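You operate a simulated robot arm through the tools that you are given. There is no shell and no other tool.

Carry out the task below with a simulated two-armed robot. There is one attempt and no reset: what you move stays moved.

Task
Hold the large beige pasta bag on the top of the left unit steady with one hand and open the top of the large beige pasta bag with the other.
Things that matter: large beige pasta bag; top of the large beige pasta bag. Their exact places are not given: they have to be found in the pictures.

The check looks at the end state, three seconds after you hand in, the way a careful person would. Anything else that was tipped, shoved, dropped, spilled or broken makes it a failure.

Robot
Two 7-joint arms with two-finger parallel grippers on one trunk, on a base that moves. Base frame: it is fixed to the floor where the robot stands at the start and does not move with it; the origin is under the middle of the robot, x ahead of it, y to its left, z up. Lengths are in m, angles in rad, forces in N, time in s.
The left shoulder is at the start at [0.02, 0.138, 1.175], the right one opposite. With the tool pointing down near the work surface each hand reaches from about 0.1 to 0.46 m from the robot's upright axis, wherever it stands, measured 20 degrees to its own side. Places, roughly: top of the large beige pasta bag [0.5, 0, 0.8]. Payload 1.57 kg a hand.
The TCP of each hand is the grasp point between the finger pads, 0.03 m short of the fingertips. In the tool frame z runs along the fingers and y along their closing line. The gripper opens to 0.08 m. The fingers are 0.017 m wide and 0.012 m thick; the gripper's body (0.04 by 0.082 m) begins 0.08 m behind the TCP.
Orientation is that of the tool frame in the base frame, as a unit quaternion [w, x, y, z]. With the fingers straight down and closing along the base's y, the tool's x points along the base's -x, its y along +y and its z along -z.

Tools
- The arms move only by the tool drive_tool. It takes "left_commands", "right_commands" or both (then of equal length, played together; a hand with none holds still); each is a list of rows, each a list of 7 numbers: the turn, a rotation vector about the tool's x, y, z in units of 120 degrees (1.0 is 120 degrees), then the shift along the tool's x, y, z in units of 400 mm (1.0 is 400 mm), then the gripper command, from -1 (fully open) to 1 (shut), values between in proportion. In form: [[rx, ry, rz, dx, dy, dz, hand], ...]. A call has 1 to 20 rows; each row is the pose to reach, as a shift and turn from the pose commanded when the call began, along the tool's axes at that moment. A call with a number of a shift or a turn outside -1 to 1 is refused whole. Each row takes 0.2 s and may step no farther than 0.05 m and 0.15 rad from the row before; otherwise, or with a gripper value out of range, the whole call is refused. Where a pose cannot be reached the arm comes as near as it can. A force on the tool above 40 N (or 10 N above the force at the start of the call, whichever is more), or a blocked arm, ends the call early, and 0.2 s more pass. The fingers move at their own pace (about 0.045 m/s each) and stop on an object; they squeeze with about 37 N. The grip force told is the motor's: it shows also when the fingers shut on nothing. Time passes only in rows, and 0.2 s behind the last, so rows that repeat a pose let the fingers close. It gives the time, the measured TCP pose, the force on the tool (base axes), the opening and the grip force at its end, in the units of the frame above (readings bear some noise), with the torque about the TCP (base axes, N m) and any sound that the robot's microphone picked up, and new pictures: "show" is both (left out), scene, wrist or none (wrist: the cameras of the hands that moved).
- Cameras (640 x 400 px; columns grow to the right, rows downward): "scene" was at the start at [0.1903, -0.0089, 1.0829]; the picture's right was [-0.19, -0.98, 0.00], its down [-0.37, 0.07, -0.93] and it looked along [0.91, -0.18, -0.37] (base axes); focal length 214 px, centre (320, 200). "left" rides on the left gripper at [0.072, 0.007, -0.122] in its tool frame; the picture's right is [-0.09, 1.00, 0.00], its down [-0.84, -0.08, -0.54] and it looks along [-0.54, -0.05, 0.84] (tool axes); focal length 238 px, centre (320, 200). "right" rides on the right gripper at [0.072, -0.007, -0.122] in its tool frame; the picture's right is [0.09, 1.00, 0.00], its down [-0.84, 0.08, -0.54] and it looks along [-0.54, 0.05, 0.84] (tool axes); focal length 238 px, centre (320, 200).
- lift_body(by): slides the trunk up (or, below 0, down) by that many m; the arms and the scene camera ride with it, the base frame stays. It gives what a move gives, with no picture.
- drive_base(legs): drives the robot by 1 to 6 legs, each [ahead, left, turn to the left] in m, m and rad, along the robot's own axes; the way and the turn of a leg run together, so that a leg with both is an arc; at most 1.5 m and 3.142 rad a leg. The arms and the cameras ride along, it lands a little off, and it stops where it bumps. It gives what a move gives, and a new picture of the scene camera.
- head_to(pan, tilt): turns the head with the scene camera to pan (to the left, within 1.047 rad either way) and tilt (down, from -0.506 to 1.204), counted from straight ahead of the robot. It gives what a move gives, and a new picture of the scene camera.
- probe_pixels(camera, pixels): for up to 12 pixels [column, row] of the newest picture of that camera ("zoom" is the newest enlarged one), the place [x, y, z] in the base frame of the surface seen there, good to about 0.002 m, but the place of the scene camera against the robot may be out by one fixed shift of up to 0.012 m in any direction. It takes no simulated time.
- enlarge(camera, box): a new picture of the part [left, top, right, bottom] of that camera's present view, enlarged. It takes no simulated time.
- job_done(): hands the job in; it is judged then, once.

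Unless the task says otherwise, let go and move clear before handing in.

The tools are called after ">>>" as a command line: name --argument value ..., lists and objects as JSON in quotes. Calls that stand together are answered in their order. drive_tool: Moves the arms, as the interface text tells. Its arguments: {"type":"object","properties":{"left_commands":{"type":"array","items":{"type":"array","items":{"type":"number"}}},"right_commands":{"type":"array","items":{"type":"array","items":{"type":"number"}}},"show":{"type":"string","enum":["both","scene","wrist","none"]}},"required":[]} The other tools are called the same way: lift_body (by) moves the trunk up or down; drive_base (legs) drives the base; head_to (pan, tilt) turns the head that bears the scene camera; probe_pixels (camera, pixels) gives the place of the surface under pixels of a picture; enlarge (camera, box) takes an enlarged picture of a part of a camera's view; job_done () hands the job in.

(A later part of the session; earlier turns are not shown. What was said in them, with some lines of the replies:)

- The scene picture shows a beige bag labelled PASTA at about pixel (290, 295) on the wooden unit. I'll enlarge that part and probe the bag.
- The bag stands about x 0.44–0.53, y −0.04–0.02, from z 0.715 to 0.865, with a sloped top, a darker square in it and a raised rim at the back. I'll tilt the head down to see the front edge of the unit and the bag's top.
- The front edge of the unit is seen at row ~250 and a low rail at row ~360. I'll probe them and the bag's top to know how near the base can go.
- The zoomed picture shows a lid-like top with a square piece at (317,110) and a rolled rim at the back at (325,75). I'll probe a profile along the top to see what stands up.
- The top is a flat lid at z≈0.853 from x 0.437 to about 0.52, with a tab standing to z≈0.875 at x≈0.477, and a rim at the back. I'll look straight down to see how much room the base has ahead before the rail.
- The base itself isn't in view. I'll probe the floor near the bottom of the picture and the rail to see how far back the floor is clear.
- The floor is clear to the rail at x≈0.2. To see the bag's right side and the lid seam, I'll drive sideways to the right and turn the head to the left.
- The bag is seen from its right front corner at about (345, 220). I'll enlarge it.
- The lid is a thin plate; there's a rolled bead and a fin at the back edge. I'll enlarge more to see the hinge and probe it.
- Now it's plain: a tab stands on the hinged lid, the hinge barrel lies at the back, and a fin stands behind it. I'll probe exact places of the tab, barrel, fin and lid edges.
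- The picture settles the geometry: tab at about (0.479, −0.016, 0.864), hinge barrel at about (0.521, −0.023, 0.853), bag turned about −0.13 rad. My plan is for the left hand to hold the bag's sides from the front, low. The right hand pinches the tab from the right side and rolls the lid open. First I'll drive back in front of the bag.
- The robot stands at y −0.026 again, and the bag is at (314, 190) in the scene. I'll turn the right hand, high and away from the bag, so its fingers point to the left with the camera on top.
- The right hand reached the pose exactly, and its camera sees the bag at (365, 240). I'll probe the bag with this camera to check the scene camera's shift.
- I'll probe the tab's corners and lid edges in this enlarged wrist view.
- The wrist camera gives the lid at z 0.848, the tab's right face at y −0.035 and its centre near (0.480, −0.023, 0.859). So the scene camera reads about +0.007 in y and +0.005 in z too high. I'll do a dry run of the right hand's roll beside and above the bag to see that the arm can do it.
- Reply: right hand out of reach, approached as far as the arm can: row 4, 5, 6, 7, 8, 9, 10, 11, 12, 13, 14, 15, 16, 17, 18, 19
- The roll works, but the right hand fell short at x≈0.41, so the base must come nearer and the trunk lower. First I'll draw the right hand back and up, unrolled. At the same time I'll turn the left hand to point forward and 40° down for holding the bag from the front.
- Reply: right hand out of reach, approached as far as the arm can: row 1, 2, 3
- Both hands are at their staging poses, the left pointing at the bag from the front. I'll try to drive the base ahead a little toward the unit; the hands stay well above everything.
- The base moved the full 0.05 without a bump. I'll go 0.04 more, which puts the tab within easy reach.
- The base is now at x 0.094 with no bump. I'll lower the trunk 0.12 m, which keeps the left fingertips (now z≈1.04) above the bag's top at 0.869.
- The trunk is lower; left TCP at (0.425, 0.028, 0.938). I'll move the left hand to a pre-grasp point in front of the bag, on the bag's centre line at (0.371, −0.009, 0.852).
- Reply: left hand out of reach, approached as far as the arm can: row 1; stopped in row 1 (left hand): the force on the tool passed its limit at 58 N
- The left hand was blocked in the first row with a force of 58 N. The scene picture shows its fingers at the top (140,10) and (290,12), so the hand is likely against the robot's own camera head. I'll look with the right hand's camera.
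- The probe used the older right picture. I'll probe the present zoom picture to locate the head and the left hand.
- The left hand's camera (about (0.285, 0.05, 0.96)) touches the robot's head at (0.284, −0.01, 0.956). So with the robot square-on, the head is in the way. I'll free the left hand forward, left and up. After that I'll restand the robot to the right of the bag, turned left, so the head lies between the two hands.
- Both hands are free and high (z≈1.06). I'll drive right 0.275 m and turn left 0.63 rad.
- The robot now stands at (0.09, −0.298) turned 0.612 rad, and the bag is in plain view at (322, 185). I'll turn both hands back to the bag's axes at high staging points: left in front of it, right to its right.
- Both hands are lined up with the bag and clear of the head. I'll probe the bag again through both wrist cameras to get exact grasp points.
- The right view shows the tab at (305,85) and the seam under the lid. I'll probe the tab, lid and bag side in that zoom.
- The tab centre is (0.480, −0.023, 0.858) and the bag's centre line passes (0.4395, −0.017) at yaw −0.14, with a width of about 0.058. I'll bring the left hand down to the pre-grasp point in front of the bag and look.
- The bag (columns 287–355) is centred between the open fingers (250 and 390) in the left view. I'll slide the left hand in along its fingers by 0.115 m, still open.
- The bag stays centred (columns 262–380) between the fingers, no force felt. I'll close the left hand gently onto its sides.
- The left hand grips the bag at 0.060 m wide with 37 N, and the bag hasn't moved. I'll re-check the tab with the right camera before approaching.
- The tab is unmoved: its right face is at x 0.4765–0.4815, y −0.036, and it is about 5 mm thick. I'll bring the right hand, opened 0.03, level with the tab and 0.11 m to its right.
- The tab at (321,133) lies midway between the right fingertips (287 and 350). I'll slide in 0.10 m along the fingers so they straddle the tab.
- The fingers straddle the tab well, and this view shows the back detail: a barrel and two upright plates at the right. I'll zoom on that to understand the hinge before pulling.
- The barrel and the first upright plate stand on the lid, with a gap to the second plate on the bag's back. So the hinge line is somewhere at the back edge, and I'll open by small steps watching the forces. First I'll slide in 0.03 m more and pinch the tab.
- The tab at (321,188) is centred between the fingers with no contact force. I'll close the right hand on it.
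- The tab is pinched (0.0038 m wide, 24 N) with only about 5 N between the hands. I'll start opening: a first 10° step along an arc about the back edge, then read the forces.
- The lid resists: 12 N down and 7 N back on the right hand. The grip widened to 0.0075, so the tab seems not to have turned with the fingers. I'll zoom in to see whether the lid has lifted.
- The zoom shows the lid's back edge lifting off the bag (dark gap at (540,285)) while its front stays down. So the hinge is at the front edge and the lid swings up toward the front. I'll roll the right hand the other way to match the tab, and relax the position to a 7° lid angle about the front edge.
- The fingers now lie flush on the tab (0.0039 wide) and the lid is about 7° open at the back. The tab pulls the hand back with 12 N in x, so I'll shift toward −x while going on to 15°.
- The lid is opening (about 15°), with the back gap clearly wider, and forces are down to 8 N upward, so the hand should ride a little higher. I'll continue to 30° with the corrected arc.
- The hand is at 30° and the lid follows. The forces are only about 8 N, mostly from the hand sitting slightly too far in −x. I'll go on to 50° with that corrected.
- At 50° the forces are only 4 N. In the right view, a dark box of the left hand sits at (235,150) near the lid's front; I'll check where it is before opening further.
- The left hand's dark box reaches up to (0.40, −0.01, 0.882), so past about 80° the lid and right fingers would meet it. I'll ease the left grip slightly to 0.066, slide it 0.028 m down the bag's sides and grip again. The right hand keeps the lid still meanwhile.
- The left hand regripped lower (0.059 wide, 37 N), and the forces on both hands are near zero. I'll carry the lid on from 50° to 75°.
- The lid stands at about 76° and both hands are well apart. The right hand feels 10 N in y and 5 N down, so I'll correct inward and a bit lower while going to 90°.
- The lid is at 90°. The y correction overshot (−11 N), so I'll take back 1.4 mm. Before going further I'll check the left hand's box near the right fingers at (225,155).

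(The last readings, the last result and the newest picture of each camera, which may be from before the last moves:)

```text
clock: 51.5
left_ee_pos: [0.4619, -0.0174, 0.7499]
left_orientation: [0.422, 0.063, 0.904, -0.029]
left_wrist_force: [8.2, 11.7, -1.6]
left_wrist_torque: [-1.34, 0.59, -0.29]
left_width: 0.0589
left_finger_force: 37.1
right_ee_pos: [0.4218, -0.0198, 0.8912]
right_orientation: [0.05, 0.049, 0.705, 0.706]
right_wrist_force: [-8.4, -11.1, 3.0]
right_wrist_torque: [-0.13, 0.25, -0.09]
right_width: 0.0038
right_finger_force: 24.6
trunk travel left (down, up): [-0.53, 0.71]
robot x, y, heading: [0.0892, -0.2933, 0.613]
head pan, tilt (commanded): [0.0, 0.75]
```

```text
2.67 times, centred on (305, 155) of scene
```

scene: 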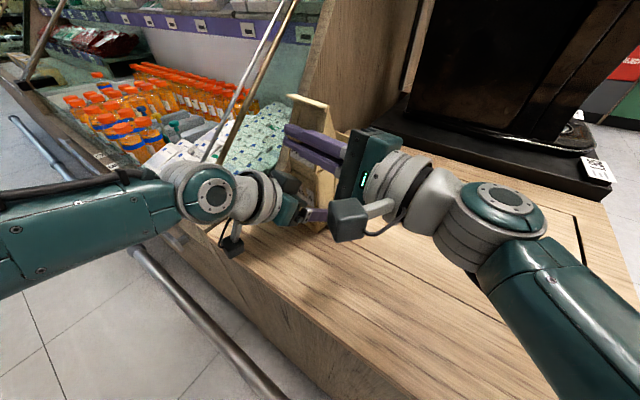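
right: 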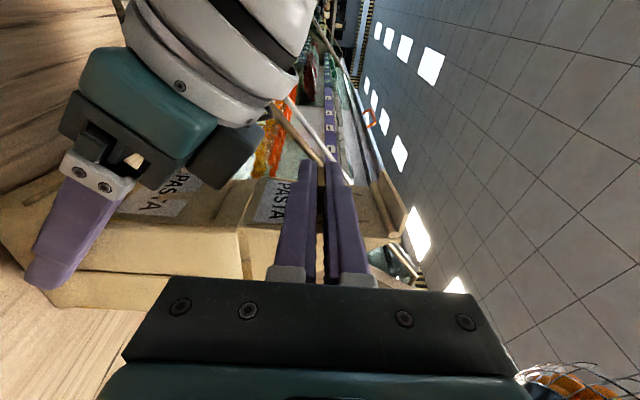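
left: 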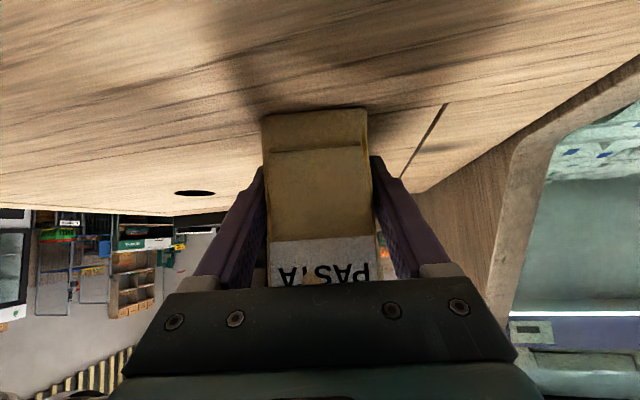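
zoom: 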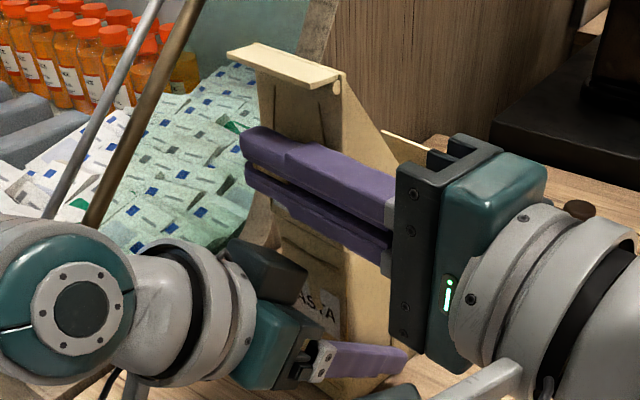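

The lid is vertical (surface at x≈0.4345 from z 0.86 to 0.93), and the box's top is at z 0.853, 2 cm under the right fingers. I'll go on to 105° in small steps.

>>> drive_tool --right_commands '[[0, 0, -0.0208, 0.007, -0.0005, -0.0035, 1], [0, 0, -0.0417, 0.0121, -0.0021, -0.0035, 1], [0, 0, -0.0625, 0.0166, -0.0042, -0.0035, 1], [0, 0, -0.0833, 0.0209, -0.0065, -0.0035, 1], [0, 0, -0.1042, 0.0252, -0.009, -0.0035, 1], [0, 0, -0.125, 0.0293, -0.0116, -0.0035, 1], [0, 0, -0.125, 0.0293, -0.0116, -0.0035, 1]]' --show "both"

>>> enlarge --camera "scene" --box '[210, 80, 400, 230]'

```text
clock: 53.1
left_ee_pos: [0.461, -0.0197, 0.7495]
left_orientation: [0.421, 0.064, 0.904, -0.03]
left_wrist_force: [-12.4, 0.0, 2.7]
left_wrist_torque: [-0.04, -1.3, 0.07]
left_width: 0.059
left_finger_force: 37.4
right_ee_pos: [0.4104, -0.0215, 0.8833]
right_orientation: [0.143, -0.042, 0.705, 0.693]
right_wrist_force: [12.5, -0.6, -3.6]
right_wrist_torque: [-0.1, 0.04, -0.11]
right_width: 0.0037
right_finger_force: 24.8
trunk travel left (down, up): [-0.53, 0.71]
robot x, y, heading: [0.0911, -0.2973, 0.615]
head pan, tilt (commanded): [0.0, 0.75]
```

scene: 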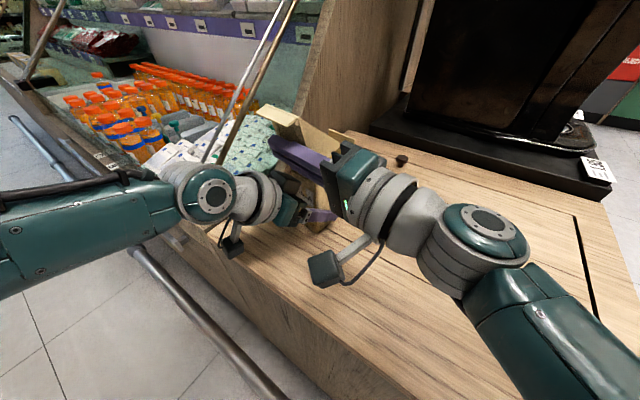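
right: 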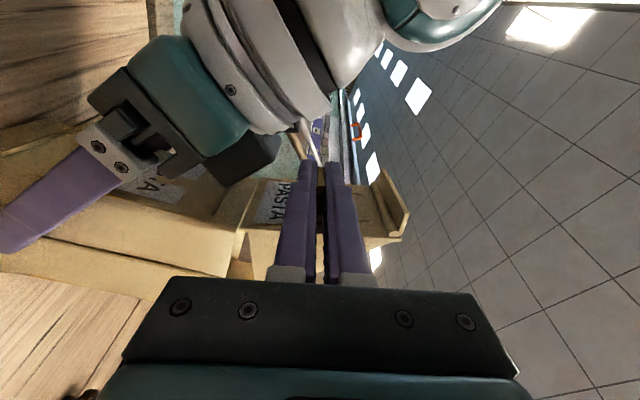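

```text
2.67 times, centred on (305, 155) of scene
```

zoom: 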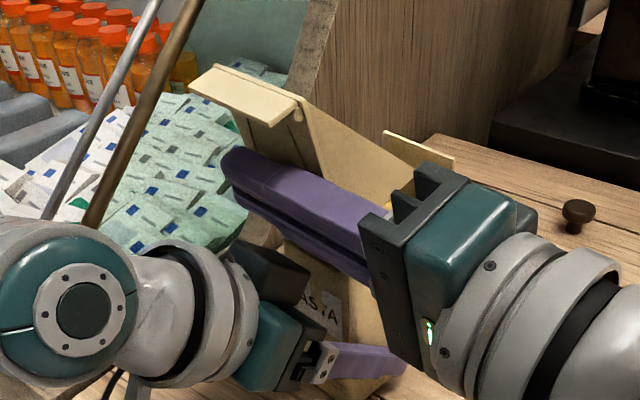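

The lid is now about 105° open, past vertical toward the front; there's 12 N in x on the hand. I'll relax the position by 1.5 mm to see whether that is a hinge stop or only stress.

>>> drive_tool --right_commands '[[0, 0, 0, -0.0036, -0.0016, 0, 1], [0, 0, 0, -0.0036, -0.0016, 0, 1]]' --show "none"

```text
clock: 53.7
left_ee_pos: [0.4614, -0.0193, 0.7491]
left_orientation: [0.422, 0.064, 0.904, -0.03]
left_wrist_force: [-1.7, 3.8, -0.3]
left_wrist_torque: [-0.41, -0.28, 0.27]
left_width: 0.059
left_finger_force: 36.7
right_ee_pos: [0.4115, -0.0212, 0.8832]
right_orientation: [0.14, -0.043, 0.705, 0.694]
right_wrist_force: [1.9, -3.3, 0.7]
right_wrist_torque: [-0.03, 0.05, -0.47]
right_width: 0.004
right_finger_force: 24.8
trunk travel left (down, up): [-0.53, 0.71]
robot x, y, heading: [0.0905, -0.2949, 0.61]
head pan, tilt (commanded): [0.0, 0.75]
```

The forces drop to 2 N at 105°, so the hinge is free and no stop has been reached. I'll take the lid to 115°, which still clears the left hand's box by about 1 cm.

>>> drive_tool --right_commands '[[0, 0, -0.0208, 0.0046, -0.0018, -0.001, 1], [0, 0, -0.0417, 0.0092, -0.0036, -0.001, 1], [0, 0, -0.0625, 0.0136, -0.0057, -0.001, 1], [0, 0, -0.0833, 0.0179, -0.008, -0.001, 1], [0, 0, -0.0833, 0.0179, -0.008, -0.001, 1]]' --show "both"

>>> enlarge --camera "scene" --box '[210, 80, 400, 230]'

```text
clock: 54.9
left_ee_pos: [0.4604, -0.0196, 0.7489]
left_orientation: [0.421, 0.064, 0.904, -0.03]
left_wrist_force: [-10.4, 6.4, -6.0]
left_wrist_torque: [-0.72, -1.42, -0.04]
left_width: 0.0591
left_finger_force: 37.0
right_ee_pos: [0.4055, -0.0192, 0.8813]
right_orientation: [0.201, -0.104, 0.697, 0.681]
right_wrist_force: [3.1, -7.6, 21.5]
right_wrist_torque: [-0.07, 0.32, -0.27]
right_width: 0.0054
right_finger_force: 25.0
trunk travel left (down, up): [-0.53, 0.71]
robot x, y, heading: [0.0883, -0.2994, 0.613]
head pan, tilt (commanded): [0.0, 0.75]
```

scene: 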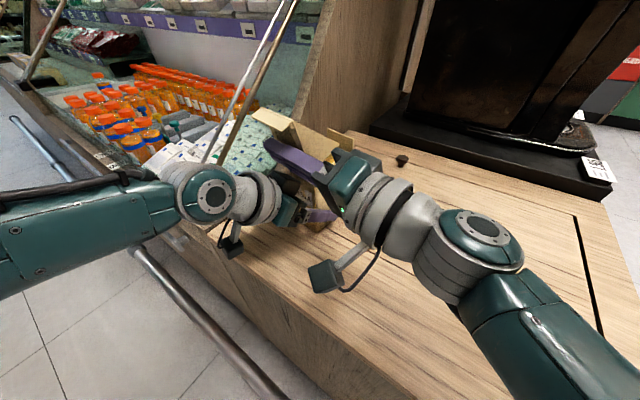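
right: 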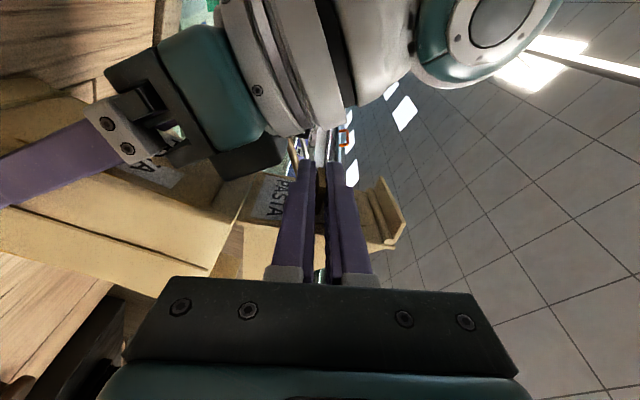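

```text
2.67 times, centred on (305, 155) of scene
```

zoom: 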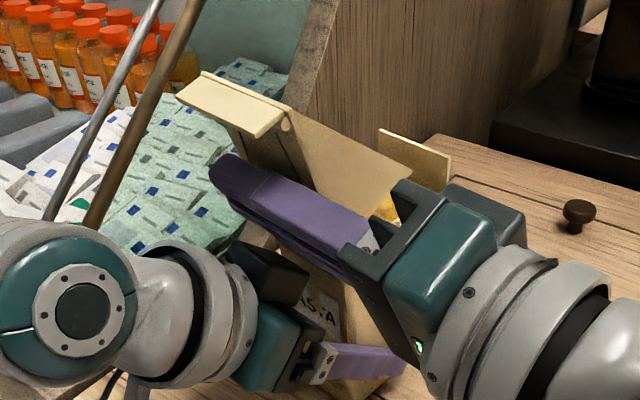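

The hand met resistance (21 N up) and the tab tilted in the grip, so the hinge stop is near 108–110°. I'll back off to about 107° to take the stress away.

>>> drive_tool --right_commands '[[0, 0, 0.0333, -0.0076, 0.002, -0.0025, 1], [0, 0, 0.0667, -0.0151, 0.004, -0.0025, 1], [0, 0, 0.0667, -0.0151, 0.004, -0.0025, 1]]' --show "none"

```text
clock: 55.7
left_ee_pos: [0.4623, -0.022, 0.7504]
left_orientation: [0.423, 0.066, 0.903, -0.029]
left_wrist_force: [15.0, 1.2, -14.7]
left_wrist_torque: [-0.08, 0.9, -0.45]
left_width: 0.0594
left_finger_force: 36.4
right_ee_pos: [0.4098, -0.0213, 0.8832]
right_orientation: [0.151, -0.056, 0.704, 0.692]
right_wrist_force: [-14.6, -2.2, 15.3]
right_wrist_torque: [-0.2, 0.24, 0.33]
right_width: 0.0039
right_finger_force: 24.6
trunk travel left (down, up): [-0.53, 0.71]
robot x, y, heading: [0.088, -0.2979, 0.616]
head pan, tilt (commanded): [0.0, 0.75]
```

The remaining 21 N points outward from the hinge, so I'll shift the hand about 3.5 mm outward to relax it before letting go.

>>> drive_tool --right_commands '[[0, 0, 0, 0.0015, 0.0041, 0, 1], [0, 0, 0, 0.003, 0.0082, 0, 1], [0, 0, 0, 0.003, 0.0082, 0, 1]]' --show "none"

```text
clock: 56.5
left_ee_pos: [0.463, -0.0214, 0.7514]
left_orientation: [0.424, 0.064, 0.903, -0.03]
left_wrist_force: [-1.6, -9.5, 3.2]
left_wrist_torque: [1.09, -0.02, 0.25]
left_width: 0.0594
left_finger_force: 36.4
right_ee_pos: [0.41, -0.0215, 0.8831]
right_orientation: [0.153, -0.054, 0.705, 0.69]
right_wrist_force: [0.3, 10.0, -5.5]
right_wrist_torque: [0.11, 0.17, 0.23]
right_width: 0.0037
right_finger_force: 24.8
trunk travel left (down, up): [-0.53, 0.71]
robot x, y, heading: [0.0888, -0.2978, 0.614]
head pan, tilt (commanded): [0.0, 0.75]
```

The forces are nearly relaxed apart from 10 N sideways. I'll shift 1.3 mm to ease that, then open the right fingers to 0.02 m and see if the lid stays.

>>> drive_tool --right_commands '[[0, 0, 0, 0, 0, 0.0033, 1], [0, 0, 0, 0, 0, 0.0033, 0.8], [0, 0, 0, 0, 0, 0.0033, 0.65], [0, 0, 0, 0, 0, 0.0033, 0.5], [0, 0, 0, 0, 0, 0.0033, 0.5]]' --show "both"

>>> enlarge --camera "scene" --box '[210, 80, 400, 230]'

>>> enlarge --camera "right" --box '[220, 130, 420, 290]'

```text
clock: 57.7
left_ee_pos: [0.4609, -0.0196, 0.7489]
left_orientation: [0.421, 0.064, 0.904, -0.029]
left_wrist_force: [0.2, 0.6, -0.8]
left_wrist_torque: [-0.01, 0.09, -0.04]
left_width: 0.059
left_finger_force: 37.3
right_ee_pos: [0.4097, -0.0195, 0.8862]
right_orientation: [0.153, -0.056, 0.704, 0.691]
right_wrist_force: [-0.3, 0.7, -1.2]
right_wrist_torque: [-0.01, 0.0, 0.01]
right_width: 0.0202
right_finger_force: 0.0
trunk travel left (down, up): [-0.53, 0.71]
robot x, y, heading: [0.0927, -0.2955, 0.609]
head pan, tilt (commanded): [0.0, 0.75]
```

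scene: 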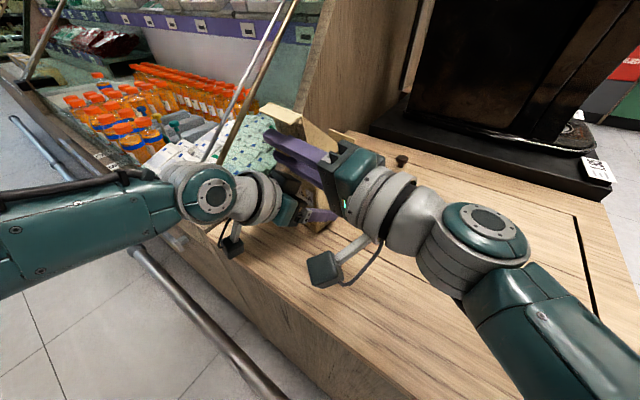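
right: 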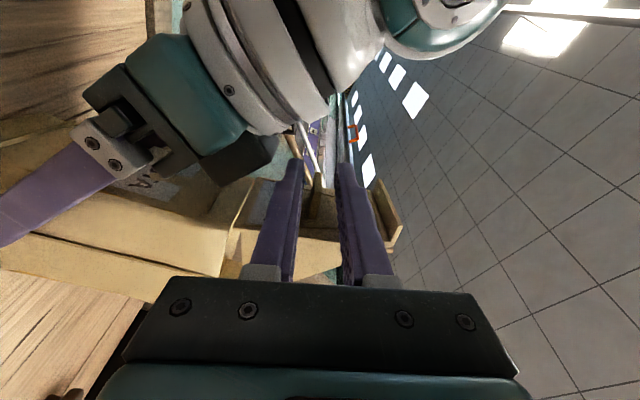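

```text
2.67 times, centred on (305, 155) of scene
```

zoom: 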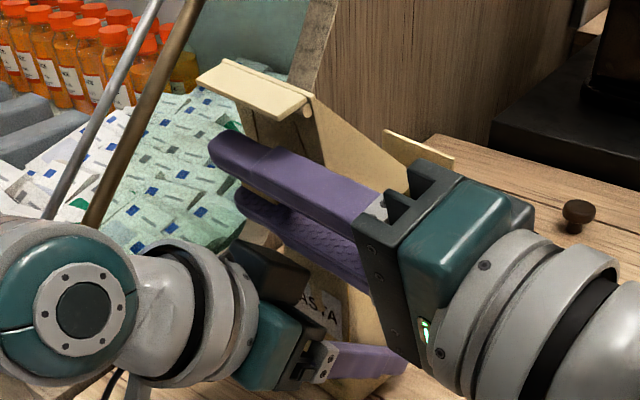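

```text
2.50 times, centred on (320, 210) of right
```

zoom: 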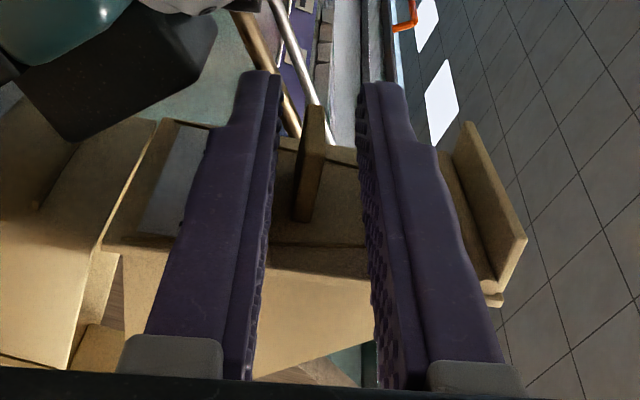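

The lid stays open by itself; the tab stands free between the opened fingers with no force. I'll withdraw the right hand straight to the right by 0.13 m.

>>> drive_tool --right_commands '[[0, 0, 0, 0, 0, -0.03, 0.5], [0, 0, 0, 0, 0, -0.07, 0.5], [0, 0, 0, 0, 0, -0.12, 0.5], [0, 0, 0, 0, 0, -0.18, 0.5], [0, 0, 0, 0, 0, -0.25, 0.5], [0, 0, 0, 0, 0, -0.325, 0.5], [0, 0, 0, 0, 0, -0.325, 0.5]]' --show "both"

>>> enlarge --camera "scene" --box '[210, 80, 400, 230]'

```text
clock: 59.3
left_ee_pos: [0.4624, -0.0199, 0.7503]
left_orientation: [0.422, 0.065, 0.904, -0.03]
left_wrist_force: [0.7, 0.1, -1.4]
left_wrist_torque: [-0.02, 0.08, 0.02]
left_width: 0.0592
left_finger_force: 37.2
right_ee_pos: [0.3907, -0.1503, 0.885]
right_orientation: [0.153, -0.055, 0.704, 0.691]
right_wrist_force: [0.0, -0.6, -0.7]
right_wrist_torque: [0.04, 0.02, 0.02]
right_width: 0.0201
right_finger_force: 0.2
trunk travel left (down, up): [-0.53, 0.71]
robot x, y, heading: [0.0883, -0.297, 0.611]
head pan, tilt (commanded): [0.0, 0.75]
```

scene: 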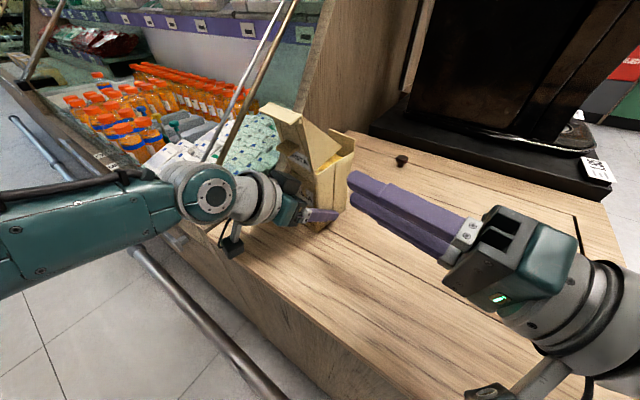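
right: 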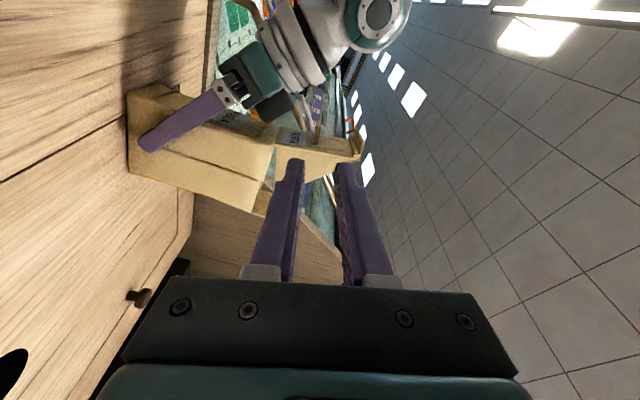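

```text
2.67 times, centred on (305, 155) of scene
```

zoom: 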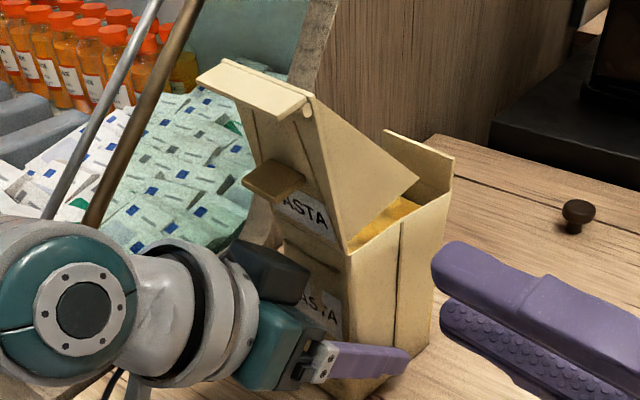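

The bag is open: pasta shows inside at (400,215) in the zoom and the lid stands back at about 105° by itself. Now I'll open the left hand and let go of the bag.

>>> drive_tool --left_commands '[[0, 0, 0, 0, 0, 0, -0.45], [0, 0, 0, 0, 0, 0, -0.6], [0, 0, 0, 0, 0, 0, -0.8], [0, 0, 0, 0, 0, 0, -1], [0, 0, 0, 0, 0, 0, -1], [0, 0, 0, 0, 0, 0, -1]]' --show "both"

>>> enlarge --camera "scene" --box '[210, 80, 400, 250]'

```text
clock: 60.7
left_ee_pos: [0.4624, -0.0207, 0.7492]
left_orientation: [0.423, 0.065, 0.903, -0.029]
left_wrist_force: [0.4, 0.4, 0.4]
left_wrist_torque: [0.01, -0.02, 0.01]
left_width: 0.0799
left_finger_force: 0.0
right_ee_pos: [0.3918, -0.1492, 0.8857]
right_orientation: [0.153, -0.055, 0.705, 0.691]
right_wrist_force: [0.6, 0.0, -0.1]
right_wrist_torque: [0.0, -0.05, -0.01]
right_width: 0.0199
right_finger_force: 0.0
trunk travel left (down, up): [-0.53, 0.71]
robot x, y, heading: [0.0863, -0.3007, 0.609]
head pan, tilt (commanded): [0.0, 0.75]
```

scene: 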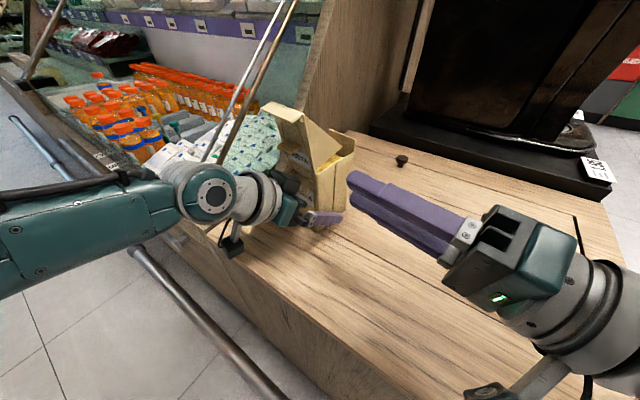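
left: 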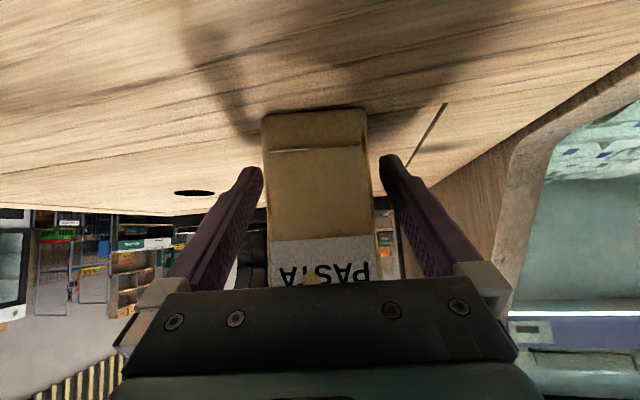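

```text
2.35 times, centred on (305, 165) of scene
```

zoom: 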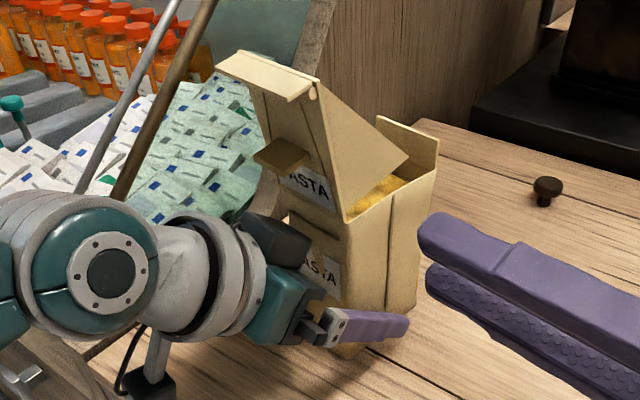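

The bag stands upright, free and open, with the left fingers clear on both sides (262 and 380 against 265–372). I'll draw the left hand straight back, then back and up away from the bag.

>>> drive_tool --left_commands '[[0, 0, 0, 0.0241, 0, -0.0288, -1], [0, 0, 0, 0.0482, 0, -0.0575, -1], [0, 0, 0, 0.0724, 0, -0.0863, -1], [0, 0, 0, 0.0965, 0, -0.115, -1], [0, 0, 0, 0.1206, 0, -0.1438, -1], [0, 0, 0, 0.1206, 0, -0.194, -1], [0, 0, 0, 0.1206, 0, -0.244, -1], [0, 0, 0, 0.1206, 0, -0.294, -1], [0, 0, 0, 0.1206, 0, -0.294, -1]]' --show "both"

>>> enlarge --camera "scene" --box '[210, 80, 400, 250]'

```text
clock: 62.7
left_ee_pos: [0.341, -0.0025, 0.7875]
left_orientation: [0.422, 0.065, 0.904, -0.03]
left_wrist_force: [0.1, 0.2, 0.5]
left_wrist_torque: [-0.02, 0.02, -0.01]
left_width: 0.0801
left_finger_force: 0.1
right_ee_pos: [0.3912, -0.1492, 0.885]
right_orientation: [0.154, -0.056, 0.704, 0.691]
right_wrist_force: [0.5, 0.0, -0.6]
right_wrist_torque: [0.03, 0.0, 0.02]
right_width: 0.0196
right_finger_force: 0.0
trunk travel left (down, up): [-0.53, 0.71]
robot x, y, heading: [0.0913, -0.2985, 0.612]
head pan, tilt (commanded): [0.0, 0.75]
```

scene: 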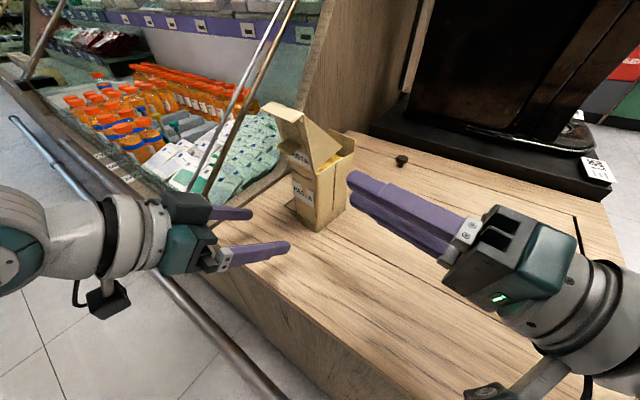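
left: 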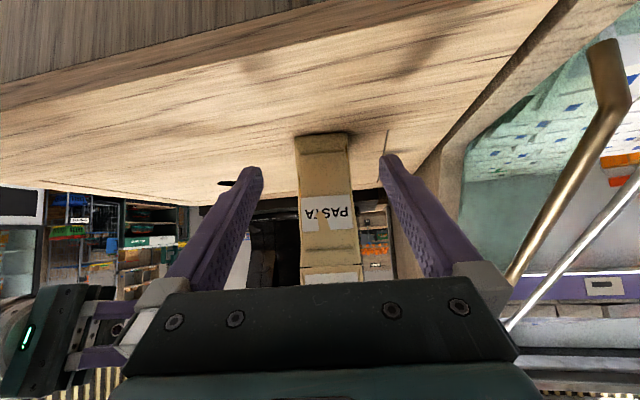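

```text
2.35 times, centred on (305, 165) of scene
```

zoom: 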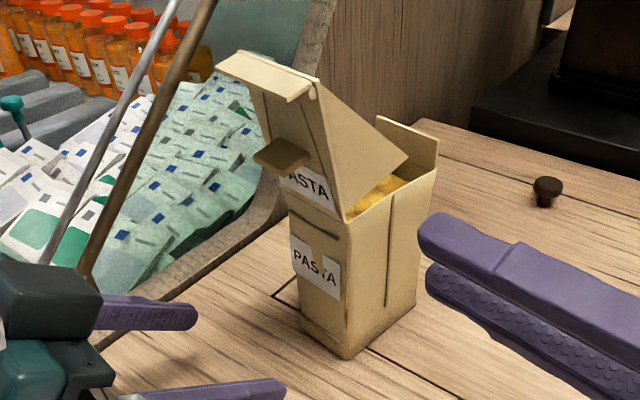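

The bag stands unmoved with its lid open and holding at about 105°, and both hands are off it. I'll move both hands a little further clear and check once more.

>>> drive_tool --left_commands '[[0, 0, 0, 0, 0, -0.04, -1], [0, 0, 0, 0, 0, -0.08, -1], [0, 0, 0, 0, 0, -0.12, -1], [0, 0, 0, 0, 0, -0.16, -1], [0, 0, 0, 0, 0, -0.2, -1], [0, 0, 0, 0, 0, -0.2, -1]]' --right_commands '[[0, 0, 0, -0.0073, 0.0239, -0.04, 0.5], [0, 0, 0, -0.0146, 0.0478, -0.08, 0.5], [0, 0, 0, -0.0219, 0.0717, -0.12, 0.5], [0, 0, 0, -0.0292, 0.0956, -0.16, 0.5], [0, 0, 0, -0.0365, 0.1195, -0.2, 0.5], [0, 0, 0, -0.0365, 0.1195, -0.2, 0.5]]' --show "both"

>>> enlarge --camera "scene" --box '[210, 80, 400, 250]'

```text
clock: 64.1
left_ee_pos: [0.2804, 0.0053, 0.8387]
left_orientation: [0.422, 0.064, 0.904, -0.029]
left_wrist_force: [-0.3, 0.2, -0.7]
left_wrist_torque: [-0.02, 0.02, -0.03]
left_width: 0.0799
left_finger_force: 0.0
right_ee_pos: [0.3795, -0.2269, 0.9352]
right_orientation: [0.153, -0.055, 0.704, 0.691]
right_wrist_force: [0.4, 0.2, 0.6]
right_wrist_torque: [-0.01, -0.03, 0.0]
right_width: 0.0197
right_finger_force: 0.0
trunk travel left (down, up): [-0.53, 0.71]
robot x, y, heading: [0.0907, -0.2969, 0.608]
head pan, tilt (commanded): [0.0, 0.75]
```

scene: 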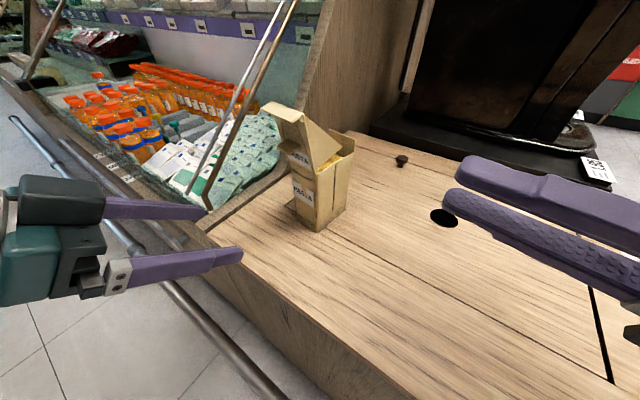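
right: 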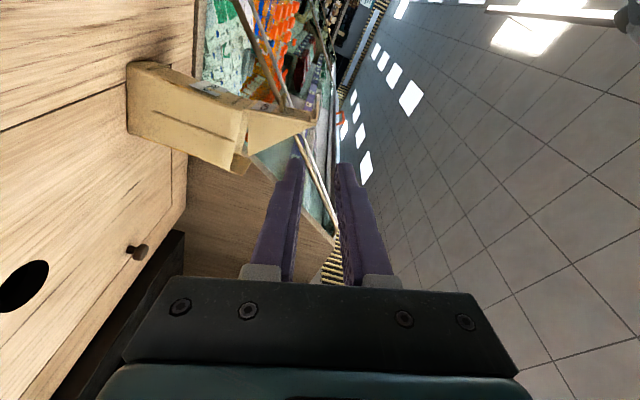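
left: 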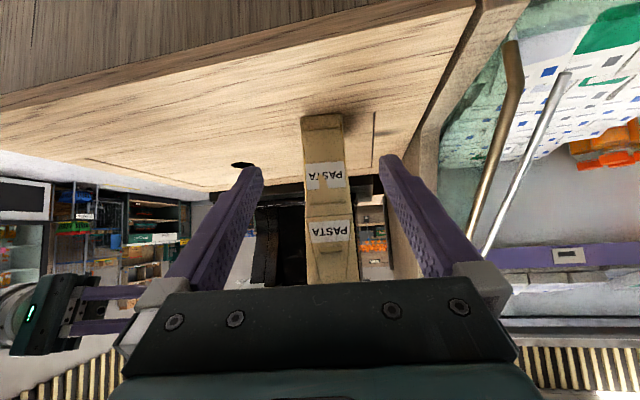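

```text
2.35 times, centred on (305, 165) of scene
```

zoom: 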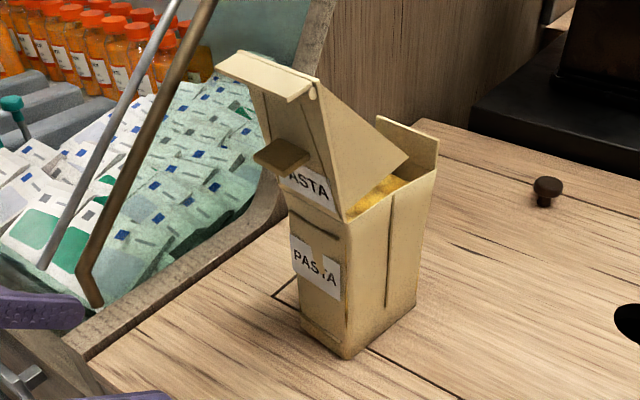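

The bag stands upright in its first place with the lid steady at about 105°, pasta showing inside at (380,195). Both hands are clear and nothing else was moved, so I'm handing in.

>>> job_done

```text
The job is handed in.
```

The pasta bag is open and standing upright on the unit. Its lid stays back at about 105° on its own, with pasta visible inside. I've handed the job in.

- **Holding:** The left hand gripped the bag's sides from the front while the right hand lifted the lid by its tab. I eased the left grip once, with the lid at about 50°, to slide that hand lower and out of the lid's way. The right hand kept hold of the tab while I did this.
- **Hinge:** My first pull was made as if the hinge were at the back. The lid began lifting at its back edge instead, so I turned the motion the other way. The bag did not shift.
- **Bump:** The left hand's camera bumped the robot's own head once while I was lining up, before touching the bag. I moved the robot to a better spot after that.
- **End state:** Both hands have let go and are clear of the bag. In the last pictures the bag is where it started, and nothing else looks moved or knocked over.
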